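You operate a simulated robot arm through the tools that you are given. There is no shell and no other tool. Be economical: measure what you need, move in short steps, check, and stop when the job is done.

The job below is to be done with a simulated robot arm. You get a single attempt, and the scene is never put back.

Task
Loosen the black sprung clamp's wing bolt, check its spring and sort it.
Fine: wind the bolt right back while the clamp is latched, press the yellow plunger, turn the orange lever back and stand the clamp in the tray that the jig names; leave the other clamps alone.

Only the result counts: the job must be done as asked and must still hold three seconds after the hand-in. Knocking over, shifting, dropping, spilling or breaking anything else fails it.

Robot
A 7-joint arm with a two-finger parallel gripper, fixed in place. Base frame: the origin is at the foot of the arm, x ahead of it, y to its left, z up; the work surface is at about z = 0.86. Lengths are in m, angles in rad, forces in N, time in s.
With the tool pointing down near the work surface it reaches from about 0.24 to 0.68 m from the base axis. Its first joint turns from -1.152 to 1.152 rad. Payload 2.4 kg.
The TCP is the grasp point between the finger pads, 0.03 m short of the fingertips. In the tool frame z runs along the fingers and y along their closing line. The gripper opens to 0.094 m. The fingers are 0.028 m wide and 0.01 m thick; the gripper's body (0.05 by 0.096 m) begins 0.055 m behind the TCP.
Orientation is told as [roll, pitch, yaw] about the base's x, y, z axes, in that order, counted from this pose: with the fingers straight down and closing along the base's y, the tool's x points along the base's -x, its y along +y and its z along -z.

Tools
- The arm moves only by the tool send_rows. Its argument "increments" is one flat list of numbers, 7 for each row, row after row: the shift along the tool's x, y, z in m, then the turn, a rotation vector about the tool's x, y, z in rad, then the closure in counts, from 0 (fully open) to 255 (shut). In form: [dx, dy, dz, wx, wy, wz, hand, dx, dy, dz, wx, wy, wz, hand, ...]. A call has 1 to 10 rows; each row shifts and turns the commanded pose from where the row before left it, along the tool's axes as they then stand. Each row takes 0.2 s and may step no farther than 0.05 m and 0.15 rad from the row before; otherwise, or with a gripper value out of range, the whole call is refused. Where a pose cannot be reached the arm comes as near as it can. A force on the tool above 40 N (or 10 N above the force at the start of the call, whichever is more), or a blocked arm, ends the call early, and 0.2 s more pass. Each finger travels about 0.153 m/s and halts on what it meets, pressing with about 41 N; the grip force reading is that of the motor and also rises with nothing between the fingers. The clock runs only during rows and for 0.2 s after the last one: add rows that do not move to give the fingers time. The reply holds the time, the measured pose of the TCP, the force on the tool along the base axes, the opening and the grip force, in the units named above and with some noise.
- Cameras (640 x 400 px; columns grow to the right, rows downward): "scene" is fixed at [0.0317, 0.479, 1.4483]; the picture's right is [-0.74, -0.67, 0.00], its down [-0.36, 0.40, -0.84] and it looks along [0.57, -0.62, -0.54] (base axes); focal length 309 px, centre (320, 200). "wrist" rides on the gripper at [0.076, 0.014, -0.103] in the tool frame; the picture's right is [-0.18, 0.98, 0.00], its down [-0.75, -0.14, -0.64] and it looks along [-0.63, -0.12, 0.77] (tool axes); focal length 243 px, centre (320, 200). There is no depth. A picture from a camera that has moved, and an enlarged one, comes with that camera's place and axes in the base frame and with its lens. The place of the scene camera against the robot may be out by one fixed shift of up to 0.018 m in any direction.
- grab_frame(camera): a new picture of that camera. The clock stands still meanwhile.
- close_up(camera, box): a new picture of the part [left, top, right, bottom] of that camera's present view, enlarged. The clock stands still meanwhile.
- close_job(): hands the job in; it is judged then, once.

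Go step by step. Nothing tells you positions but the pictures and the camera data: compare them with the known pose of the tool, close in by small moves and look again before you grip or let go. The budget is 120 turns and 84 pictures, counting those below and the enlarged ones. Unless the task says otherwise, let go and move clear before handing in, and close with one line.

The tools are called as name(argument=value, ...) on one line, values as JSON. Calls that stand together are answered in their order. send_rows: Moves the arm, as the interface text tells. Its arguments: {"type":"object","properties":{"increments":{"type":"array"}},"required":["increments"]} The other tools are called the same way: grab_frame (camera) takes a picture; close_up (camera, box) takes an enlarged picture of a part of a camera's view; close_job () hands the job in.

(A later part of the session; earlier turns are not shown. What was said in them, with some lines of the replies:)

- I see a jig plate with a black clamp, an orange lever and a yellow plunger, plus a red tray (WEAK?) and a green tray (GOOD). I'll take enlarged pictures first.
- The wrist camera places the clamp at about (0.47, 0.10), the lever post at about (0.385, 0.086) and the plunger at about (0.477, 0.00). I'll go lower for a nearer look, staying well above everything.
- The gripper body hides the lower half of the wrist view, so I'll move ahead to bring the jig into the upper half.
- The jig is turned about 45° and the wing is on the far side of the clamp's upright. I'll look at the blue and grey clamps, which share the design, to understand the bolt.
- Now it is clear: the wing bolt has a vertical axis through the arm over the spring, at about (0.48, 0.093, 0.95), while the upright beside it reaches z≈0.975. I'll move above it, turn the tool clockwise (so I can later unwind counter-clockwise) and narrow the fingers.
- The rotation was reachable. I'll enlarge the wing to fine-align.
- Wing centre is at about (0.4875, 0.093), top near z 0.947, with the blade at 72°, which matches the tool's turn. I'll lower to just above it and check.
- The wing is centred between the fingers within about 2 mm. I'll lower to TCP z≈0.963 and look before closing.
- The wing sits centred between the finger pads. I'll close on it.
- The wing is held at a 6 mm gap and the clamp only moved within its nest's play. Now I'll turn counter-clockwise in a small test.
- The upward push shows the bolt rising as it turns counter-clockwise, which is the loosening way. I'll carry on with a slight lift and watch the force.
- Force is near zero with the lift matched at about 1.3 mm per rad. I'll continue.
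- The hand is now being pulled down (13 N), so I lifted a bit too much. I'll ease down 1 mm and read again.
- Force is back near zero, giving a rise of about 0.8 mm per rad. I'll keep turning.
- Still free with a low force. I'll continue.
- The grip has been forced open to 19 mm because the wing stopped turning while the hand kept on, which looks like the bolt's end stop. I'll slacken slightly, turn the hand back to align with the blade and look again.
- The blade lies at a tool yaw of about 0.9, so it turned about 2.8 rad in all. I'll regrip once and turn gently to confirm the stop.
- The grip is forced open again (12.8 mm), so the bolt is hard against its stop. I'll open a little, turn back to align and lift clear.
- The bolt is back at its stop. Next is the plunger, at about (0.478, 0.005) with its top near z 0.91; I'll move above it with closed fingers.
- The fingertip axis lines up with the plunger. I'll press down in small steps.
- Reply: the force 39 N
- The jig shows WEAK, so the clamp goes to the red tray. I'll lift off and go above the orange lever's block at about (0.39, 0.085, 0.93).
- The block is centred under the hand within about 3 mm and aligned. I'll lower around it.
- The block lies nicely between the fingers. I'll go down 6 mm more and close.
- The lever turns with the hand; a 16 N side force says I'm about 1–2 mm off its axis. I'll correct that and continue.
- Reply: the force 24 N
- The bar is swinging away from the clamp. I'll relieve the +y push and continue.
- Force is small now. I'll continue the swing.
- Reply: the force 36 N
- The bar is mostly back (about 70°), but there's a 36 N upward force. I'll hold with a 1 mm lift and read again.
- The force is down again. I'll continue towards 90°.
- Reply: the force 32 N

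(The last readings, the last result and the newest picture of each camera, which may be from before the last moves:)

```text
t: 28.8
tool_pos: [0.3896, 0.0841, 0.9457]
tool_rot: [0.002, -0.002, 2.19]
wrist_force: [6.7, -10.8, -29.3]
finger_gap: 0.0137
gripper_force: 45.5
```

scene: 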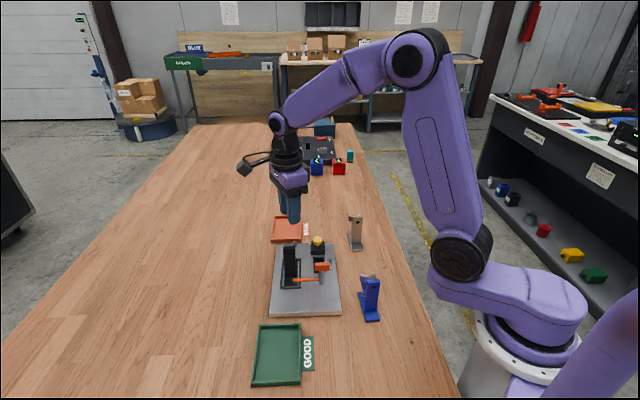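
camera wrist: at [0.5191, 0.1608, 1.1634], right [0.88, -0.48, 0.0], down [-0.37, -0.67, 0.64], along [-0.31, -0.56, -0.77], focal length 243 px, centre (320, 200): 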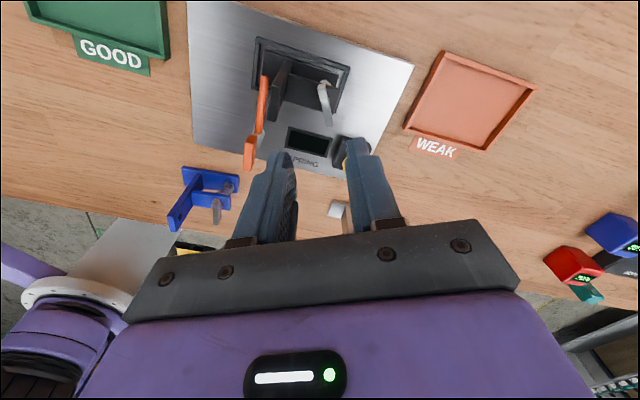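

The hold is stiff in z, so I'll take back the lift and turn on.

send_rows(increments=[0, -0.0005, 0.0008, 0, 0, 0, 255, 0, 0, 0, 0, 0, -0.08, 255, 0, 0, 0, 0, 0, -0.08, 255])

close_up(camera="scene", box=[260, 205, 360, 305])

close_up(camera="wrist", box=[200, 50, 440, 230])

```text
t: 29.6
tool_pos: [0.3898, 0.0848, 0.9455]
tool_rot: [0.004, -0.001, 2.352]
wrist_force: [-1.3, -14.9, -29.3]
finger_gap: 0.0133
gripper_force: 45.6
```

```text
4.00 times, centred on (310, 255) of scene
camera zoom: at [0.032, 0.4787, 1.4484], right [-0.74, -0.67, 0.0], down [-0.36, 0.4, -0.84], along [0.57, -0.62, -0.54], focal length 1236 px, centre (360, -20)
```

zoom: 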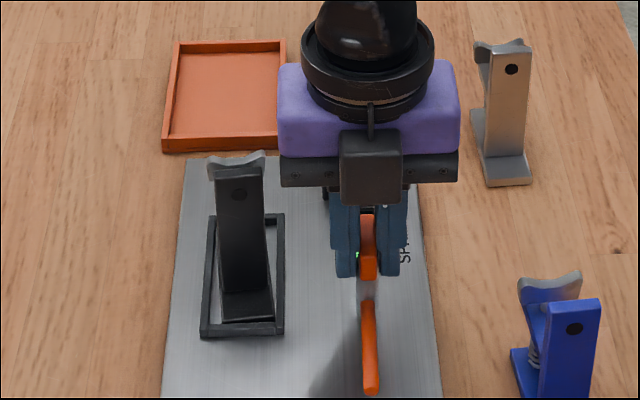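

```text
2.22 times, centred on (320, 140) of wrist
camera zoom: at [0.4344, 0.0209, 1.0475], right [-0.83, -0.56, 0.0], down [-0.43, 0.64, 0.64], along [-0.36, 0.53, -0.77], focal length 539 px, centre (320, 333)
```

zoom: 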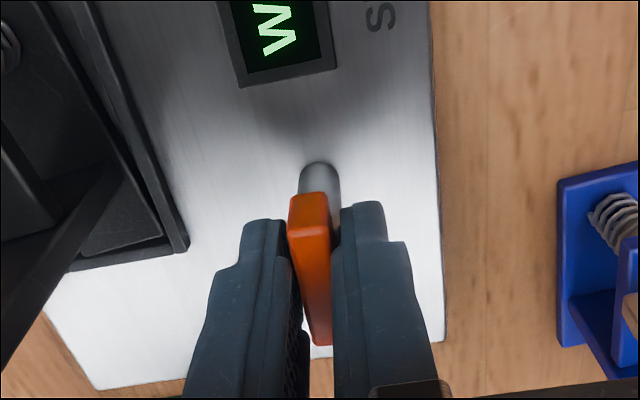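

The bar is at about 90°. I'll nudge a bit further to see whether there's a stop, easing z.

send_rows(increments=[0, -0.0003, 0.001, 0, 0, 0, 255, 0, 0, 0, 0, 0, -0.06, 255, 0, 0, 0, 0, 0, -0.06, 255])

close_up(camera="wrist", box=[200, 50, 440, 230])

```text
t: 30.4
tool_pos: [0.3888, 0.0853, 0.9461]
tool_rot: [0.0, -0.002, 2.467]
wrist_force: [-14.2, -17.3, 19.8]
finger_gap: 0.0135
gripper_force: 45.0
```

```text
2.22 times, centred on (320, 140) of wrist
camera zoom: at [0.4409, 0.0265, 1.0481], right [-0.76, -0.65, 0.0], down [-0.5, 0.58, 0.64], along [-0.42, 0.49, -0.77], focal length 539 px, centre (320, 333)
```

zoom: 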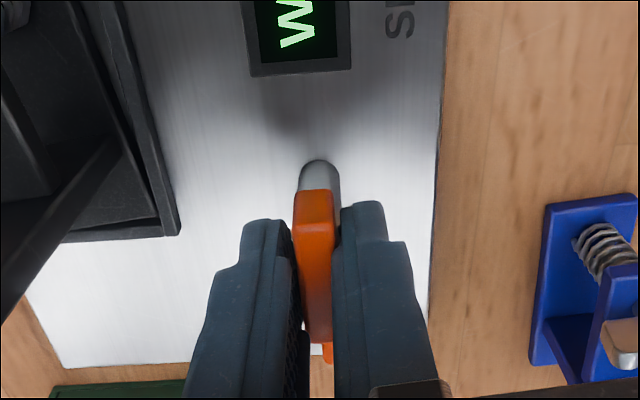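

The lever is turned right back with slight resistance. I'll release it, lift, and move above the clamp's upright at about (0.458, 0.123); my present yaw already closes along the upright's width.

send_rows(increments=[0, 0, 0, 0, 0, 0, 180, 0, 0, 0, 0, 0, 0, 100, 0, 0, -0.04, 0, 0, 0, 100, 0, 0, -0.045, 0, 0, 0, 100, 0, 0, -0.04, 0, 0, 0, 100])

grab_frame(camera="wrist")

close_up(camera="scene", box=[250, 195, 370, 315])

```text
t: 31.6
tool_pos: [0.3908, 0.0858, 1.0671]
tool_rot: [-0.002, -0.001, 2.47]
wrist_force: [-0.2, -0.9, 0.3]
finger_gap: 0.057
gripper_force: 0.1
```

```text
37 pictures are left
camera wrist: at [0.443, 0.0283, 1.17], right [-0.76, -0.65, 0.0], down [-0.5, 0.58, 0.64], along [-0.42, 0.49, -0.77], focal length 243 px, centre (320, 200)
```

wrist: 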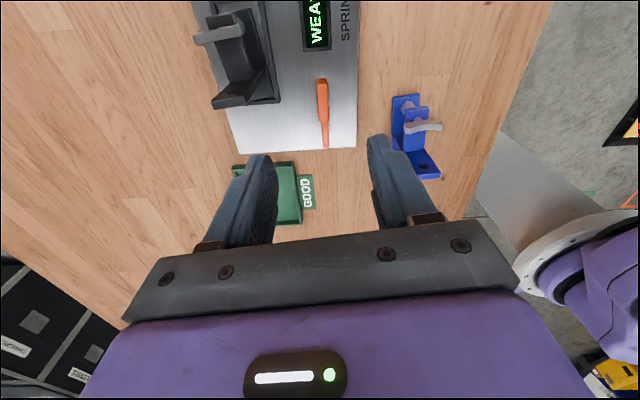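

```text
3.33 times, centred on (310, 255) of scene
camera zoom: at [0.0317, 0.479, 1.4483], right [-0.74, -0.67, 0.0], down [-0.36, 0.4, -0.84], along [0.57, -0.62, -0.54], focal length 1030 px, centre (353, 17)
```

zoom: 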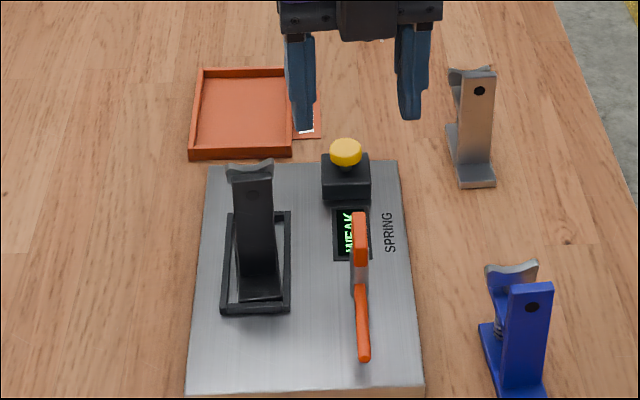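

The lever is back and the latch is clear. I'll move over the upright and look.

send_rows(increments=[0.0147, -0.0354, 0, 0, 0, 0, 80, 0.0147, -0.0354, 0, 0, 0, 0, 80])

close_up(camera="wrist", box=[220, 20, 420, 180])

```text
t: 32.2
tool_pos: [0.4589, 0.1242, 1.0694]
tool_rot: [-0.004, 0.001, 2.47]
wrist_force: [-0.6, 0.3, 0.3]
finger_gap: 0.0645
gripper_force: 0.1
```

```text
2.50 times, centred on (320, 100) of wrist
camera zoom: at [0.5099, 0.066, 1.1716], right [-0.76, -0.65, 0.0], down [-0.5, 0.58, 0.64], along [-0.42, 0.49, -0.77], focal length 606 px, centre (320, 450)
```

zoom: 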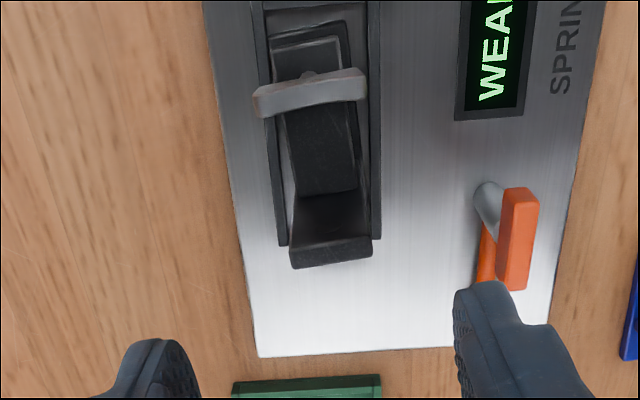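

The upright's top is centred within 4 mm and aligned to about 1°. I'll shift and descend around it.

send_rows(increments=[0, 0.0034, 0.04, 0, 0, 0, 80, 0, 0, 0.035, 0, 0, 0, 80])

close_up(camera="wrist", box=[220, 60, 420, 220])

close_up(camera="scene", box=[260, 215, 340, 295])

```text
t: 32.8
tool_pos: [0.4555, 0.1211, 0.9925]
tool_rot: [-0.003, 0.001, 2.47]
wrist_force: [0.4, -0.4, -0.2]
finger_gap: 0.0645
gripper_force: 0.1
```

```text
2.50 times, centred on (320, 140) of wrist
camera zoom: at [0.5074, 0.0625, 1.0949], right [-0.76, -0.65, 0.0], down [-0.5, 0.58, 0.64], along [-0.42, 0.49, -0.77], focal length 606 px, centre (320, 350)
```

zoom: 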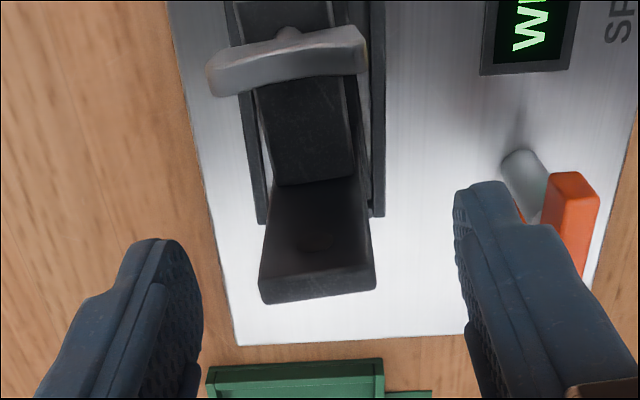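

```text
5.00 times, centred on (300, 255) of scene
camera zoom: at [0.0317, 0.479, 1.4483], right [-0.74, -0.67, 0.0], down [-0.36, 0.4, -0.84], along [0.57, -0.62, -0.54], focal length 1545 px, centre (420, -75)
```

zoom: 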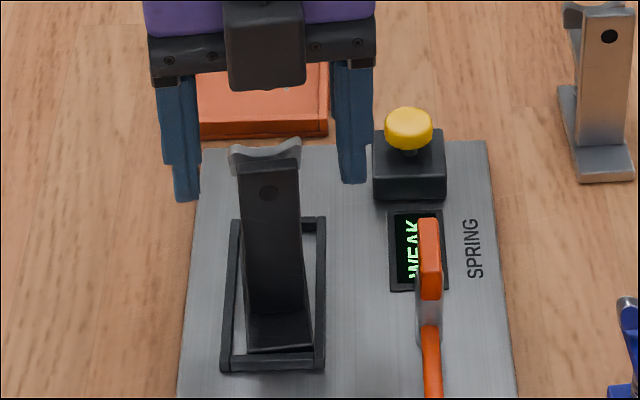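

Everything is well aligned with clearance on both sides. I'll descend to grip height and close.

send_rows(increments=[-0.0015, 0, 0.022, 0, 0, 0, 80, 0, 0, 0.021, 0, 0, 0, 80])

close_up(camera="scene", box=[260, 215, 340, 295])

```text
t: 33.4
tool_pos: [0.4554, 0.1231, 0.9501]
tool_rot: [-0.001, 0.001, 2.469]
wrist_force: [1.5, -0.7, 0.0]
finger_gap: 0.0646
gripper_force: 0.0
```

```text
5.00 times, centred on (300, 255) of scene
camera zoom: at [0.0317, 0.479, 1.4483], right [-0.74, -0.67, 0.0], down [-0.36, 0.4, -0.84], along [0.57, -0.62, -0.54], focal length 1545 px, centre (420, -75)
```

zoom: 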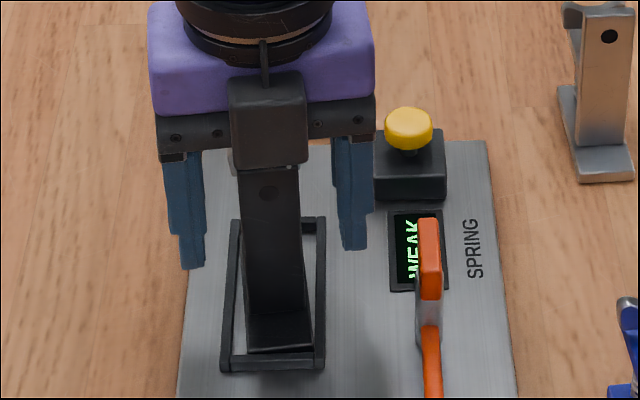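

The fingers straddle the upright evenly. I'll close and lift a little to test the hold.

send_rows(increments=[0, 0, 0, 0, 0, 0, 200, 0, 0, 0, 0, 0, 0, 255, 0, 0, 0, 0, 0, 0, 255, 0, 0, -0.015, 0, 0, 0, 255, 0, 0, -0.025, 0, 0, 0, 255, 0, 0, -0.03, 0, 0, 0, 255])

close_up(camera="wrist", box=[170, 0, 470, 230])

close_up(camera="scene", box=[250, 175, 370, 315])

```text
t: 34.8
tool_pos: [0.4551, 0.1214, 1.0211]
tool_rot: [0.0, 0.002, 2.469]
wrist_force: [-0.1, -0.6, -1.3]
finger_gap: 0.028
gripper_force: 40.8
```

```text
1.74 times, centred on (320, 115) of wrist
camera zoom: at [0.5066, 0.0635, 1.1243], right [-0.76, -0.65, 0.0], down [-0.5, 0.58, 0.64], along [-0.42, 0.49, -0.77], focal length 422 px, centre (320, 348)
```

zoom: 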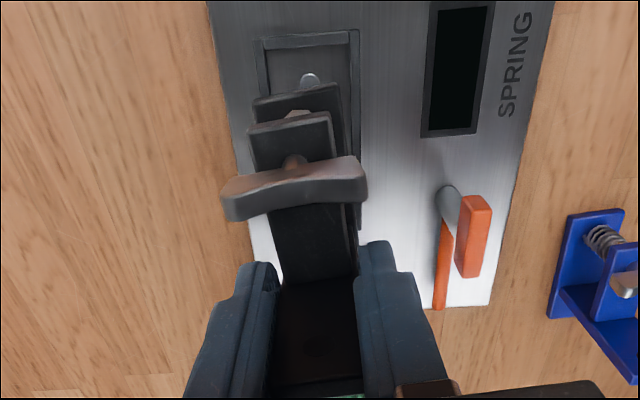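

```text
2.86 times, centred on (310, 245) of scene
camera zoom: at [0.0317, 0.479, 1.4483], right [-0.74, -0.67, 0.0], down [-0.36, 0.4, -0.84], along [0.57, -0.62, -0.54], focal length 883 px, centre (349, 71)
```

zoom: 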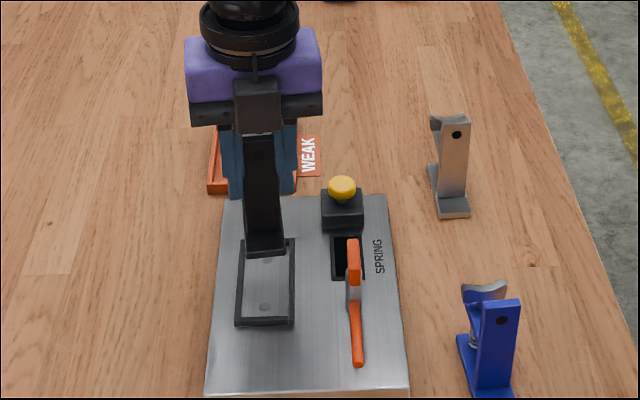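

The clamp is held firmly (28 mm) and clear of the jig. The red tray's centre is about (0.626, -0.013), long axis matching the jig; I'll carry the clamp there at height, squaring it up.

send_rows(increments=[0, 0, -0.025, 0, 0, 0, 255, 0.03, 0, 0, 0, 0, 0, 255, 0.04, -0.001, 0, 0, 0, 0, 255, 0.04, -0.001, 0, 0, 0, 0, 255, 0.04, -0.001, 0, 0, 0, 0, 255, 0.035, 0, 0, 0, 0, 0, 255, 0.017, 0, 0, 0, 0, 0, 255, 0, 0, 0, 0, 0, 0.105, 255, 0, 0, 0, 0, 0, 0, 255])

close_up(camera="wrist", box=[170, 0, 470, 230])

close_up(camera="scene", box=[250, 155, 370, 275])

```text
t: 36.8
tool_pos: [0.6148, -0.0012, 1.0469]
tool_rot: [-0.003, 0.0, 2.364]
wrist_force: [-1.1, -0.7, -2.2]
finger_gap: 0.0277
gripper_force: 41.1
```

```text
1.74 times, centred on (320, 115) of wrist
camera zoom: at [0.6601, -0.0654, 1.1492], right [-0.82, -0.57, 0.0], down [-0.44, 0.63, 0.64], along [-0.37, 0.53, -0.77], focal length 422 px, centre (320, 348)
```

zoom: 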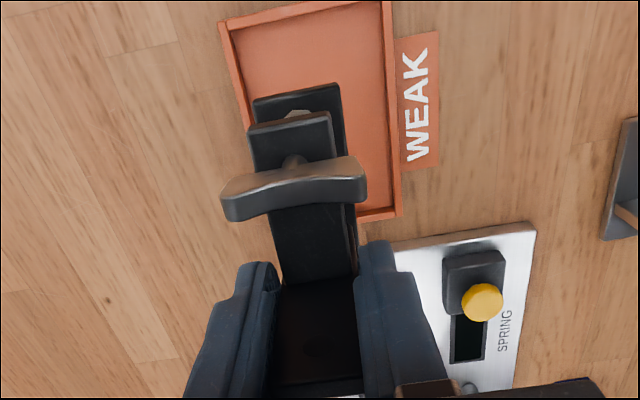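

```text
3.33 times, centred on (310, 215) of scene
camera zoom: at [0.0318, 0.479, 1.4483], right [-0.74, -0.67, 0.0], down [-0.36, 0.4, -0.84], along [0.57, -0.62, -0.54], focal length 1030 px, centre (353, 150)
```

zoom: 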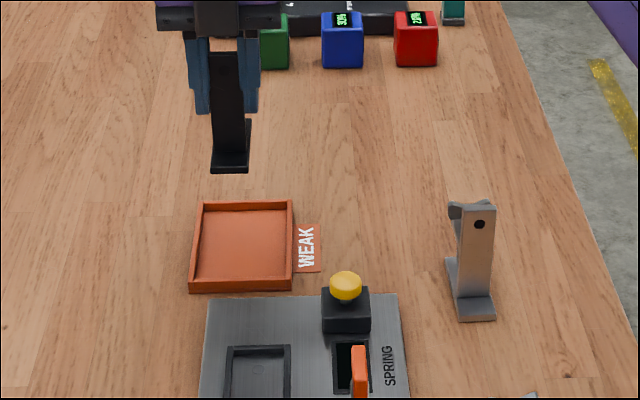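

The tray centre checks out at (0.623, -0.014). I'll shift 3 mm and lower most of the way, then check.

send_rows(increments=[0, 0.003, 0.03, 0, 0, 0, 255, 0, 0, 0.03, 0, 0, 0, 255, 0, 0, 0.025, 0, 0, 0, 255, 0, 0, 0, 0, 0, 0, 255])

close_up(camera="scene", box=[260, 175, 340, 255])

close_up(camera="wrist", box=[170, 0, 470, 230])

```text
t: 37.8
tool_pos: [0.6123, -0.0046, 0.9617]
tool_rot: [-0.003, -0.002, 2.364]
wrist_force: [0.0, 0.5, -1.5]
finger_gap: 0.0279
gripper_force: 41.0
```

```text
5.00 times, centred on (300, 215) of scene
camera zoom: at [0.0317, 0.479, 1.4483], right [-0.74, -0.67, 0.0], down [-0.36, 0.4, -0.84], along [0.57, -0.62, -0.54], focal length 1545 px, centre (420, 125)
```

zoom: 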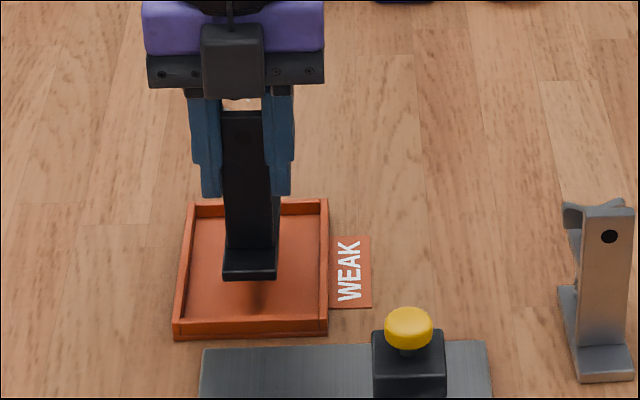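

```text
1.74 times, centred on (320, 115) of wrist
camera zoom: at [0.6577, -0.068, 1.0648], right [-0.82, -0.57, 0.0], down [-0.44, 0.63, 0.64], along [-0.37, 0.53, -0.77], focal length 422 px, centre (320, 348)
```

zoom: 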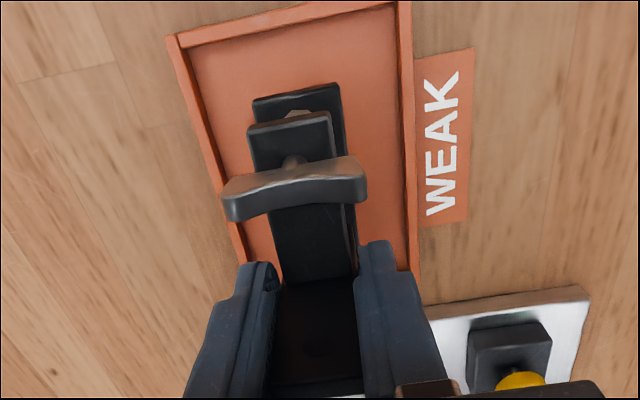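

The foot is over the tray and well inside its rim. I'll lower in small steps until contact.

send_rows(increments=[0, 0, 0.008, 0, 0, 0, 255, 0, 0, 0.005, 0, 0, 0, 255, 0, 0, 0.003, 0, 0, 0, 255, 0, 0, 0, 0, 0, 0, 255])

close_up(camera="scene", box=[260, 175, 340, 255])

```text
t: 38.8
tool_pos: [0.6127, -0.0034, 0.9457]
tool_rot: [-0.003, -0.001, 2.364]
wrist_force: [-1.0, 0.2, -2.7]
finger_gap: 0.0277
gripper_force: 41.4
```

```text
5.00 times, centred on (300, 215) of scene
camera zoom: at [0.0317, 0.479, 1.4483], right [-0.74, -0.67, 0.0], down [-0.36, 0.4, -0.84], along [0.57, -0.62, -0.54], focal length 1545 px, centre (420, 125)
```

zoom: 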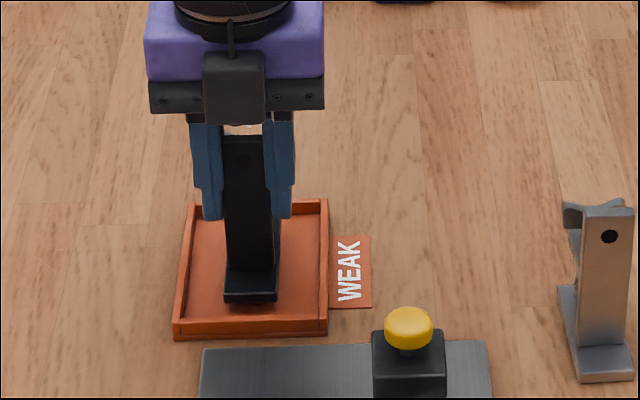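

Still no contact (force unchanged). I'll go on down in 2 mm steps.

send_rows(increments=[0, 0, 0.002, 0, 0, 0, 255, 0, 0, 0.002, 0, 0, 0, 255, 0, 0, 0.002, 0, 0, 0, 255])

```text
t: 39.6
tool_pos: [0.6122, -0.0045, 0.9392]
tool_rot: [-0.003, 0.0, 2.363]
wrist_force: [-0.4, -0.4, -1.8]
finger_gap: 0.0281
gripper_force: 40.9
```

send_rows(increments=[0, 0, 0.0015, 0, 0, 0, 255, 0, 0, 0.0015, 0, 0, 0, 255])

close_up(camera="scene", box=[270, 195, 330, 255])

```text
t: 40.2
tool_pos: [0.6124, -0.0046, 0.9395]
tool_rot: [-0.005, 0.0, 2.364]
wrist_force: [-6.2, 0.3, 19.1]
finger_gap: 0.0279
gripper_force: 41.0
```

```text
6.67 times, centred on (300, 225) of scene
camera zoom: at [0.0311, 0.4791, 1.4483], right [-0.74, -0.67, 0.0], down [-0.36, 0.4, -0.84], along [0.57, -0.62, -0.54], focal length 2060 px, centre (453, 33)
```

zoom: 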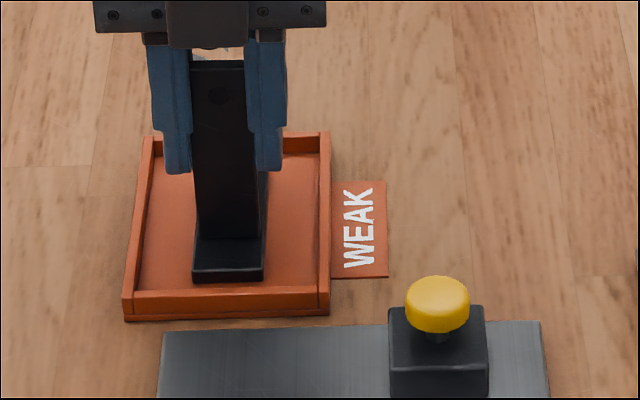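

The foot is down on the tray floor (19 N). I'll ease off slightly, open slowly, then rise.

send_rows(increments=[0, 0, -0.0008, 0, 0, 0, 255, 0, 0, 0, 0, 0, 0, 165, 0, 0, 0, 0, 0, 0, 110, 0, 0, 0, 0, 0, 0, 100, 0, 0, -0.03, 0, 0, 0, 100, 0, 0, -0.04, 0, 0, 0, 100, 0, 0, -0.04, 0, 0, 0, 100])

grab_frame(camera="wrist")

close_up(camera="scene", box=[250, 185, 370, 315])

grab_frame(camera="scene")

```text
t: 41.8
tool_pos: [0.6108, -0.0052, 1.0488]
tool_rot: [-0.002, 0.0, 2.365]
wrist_force: [-0.7, -0.5, 0.5]
finger_gap: 0.0572
gripper_force: 0.0
```

```text
23 pictures are left
camera wrist: at [0.6568, -0.068, 1.1515], right [-0.82, -0.57, 0.0], down [-0.44, 0.63, 0.64], along [-0.37, 0.53, -0.77], focal length 243 px, centre (320, 200)
```

wrist: 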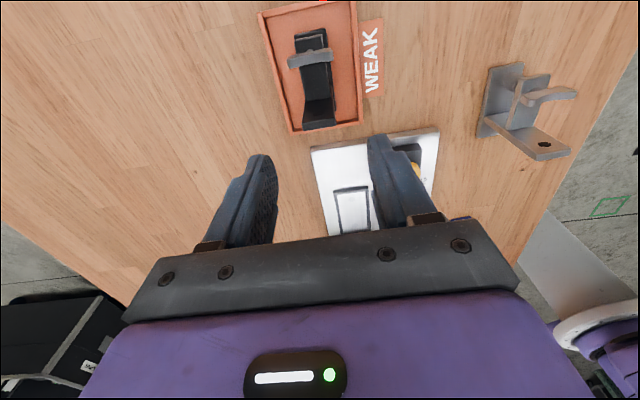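

```text
3.08 times, centred on (310, 250) of scene
camera zoom: at [0.0317, 0.479, 1.4483], right [-0.74, -0.67, 0.0], down [-0.36, 0.4, -0.84], along [0.57, -0.62, -0.54], focal length 951 px, centre (351, 46)
```

zoom: 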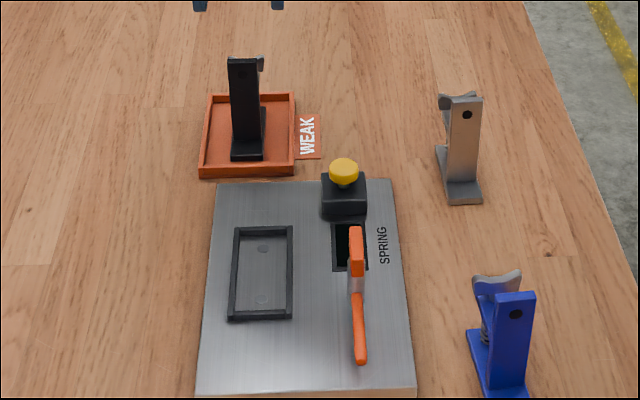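

```text
21 pictures are left
```

scene: 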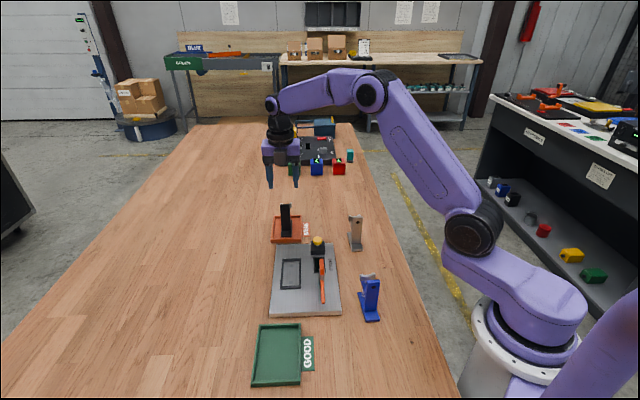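

The clamp stands in the WEAK tray with its bolt wound back, the lever is turned back, the other clamps are where they were, and the hand is clear. I'll hand in.

close_job()

```text
The job is handed in.
```

The black clamp's bolt is wound back to its stop, its spring tested WEAK, the lever is turned back, and the clamp stands in the red WEAK tray.
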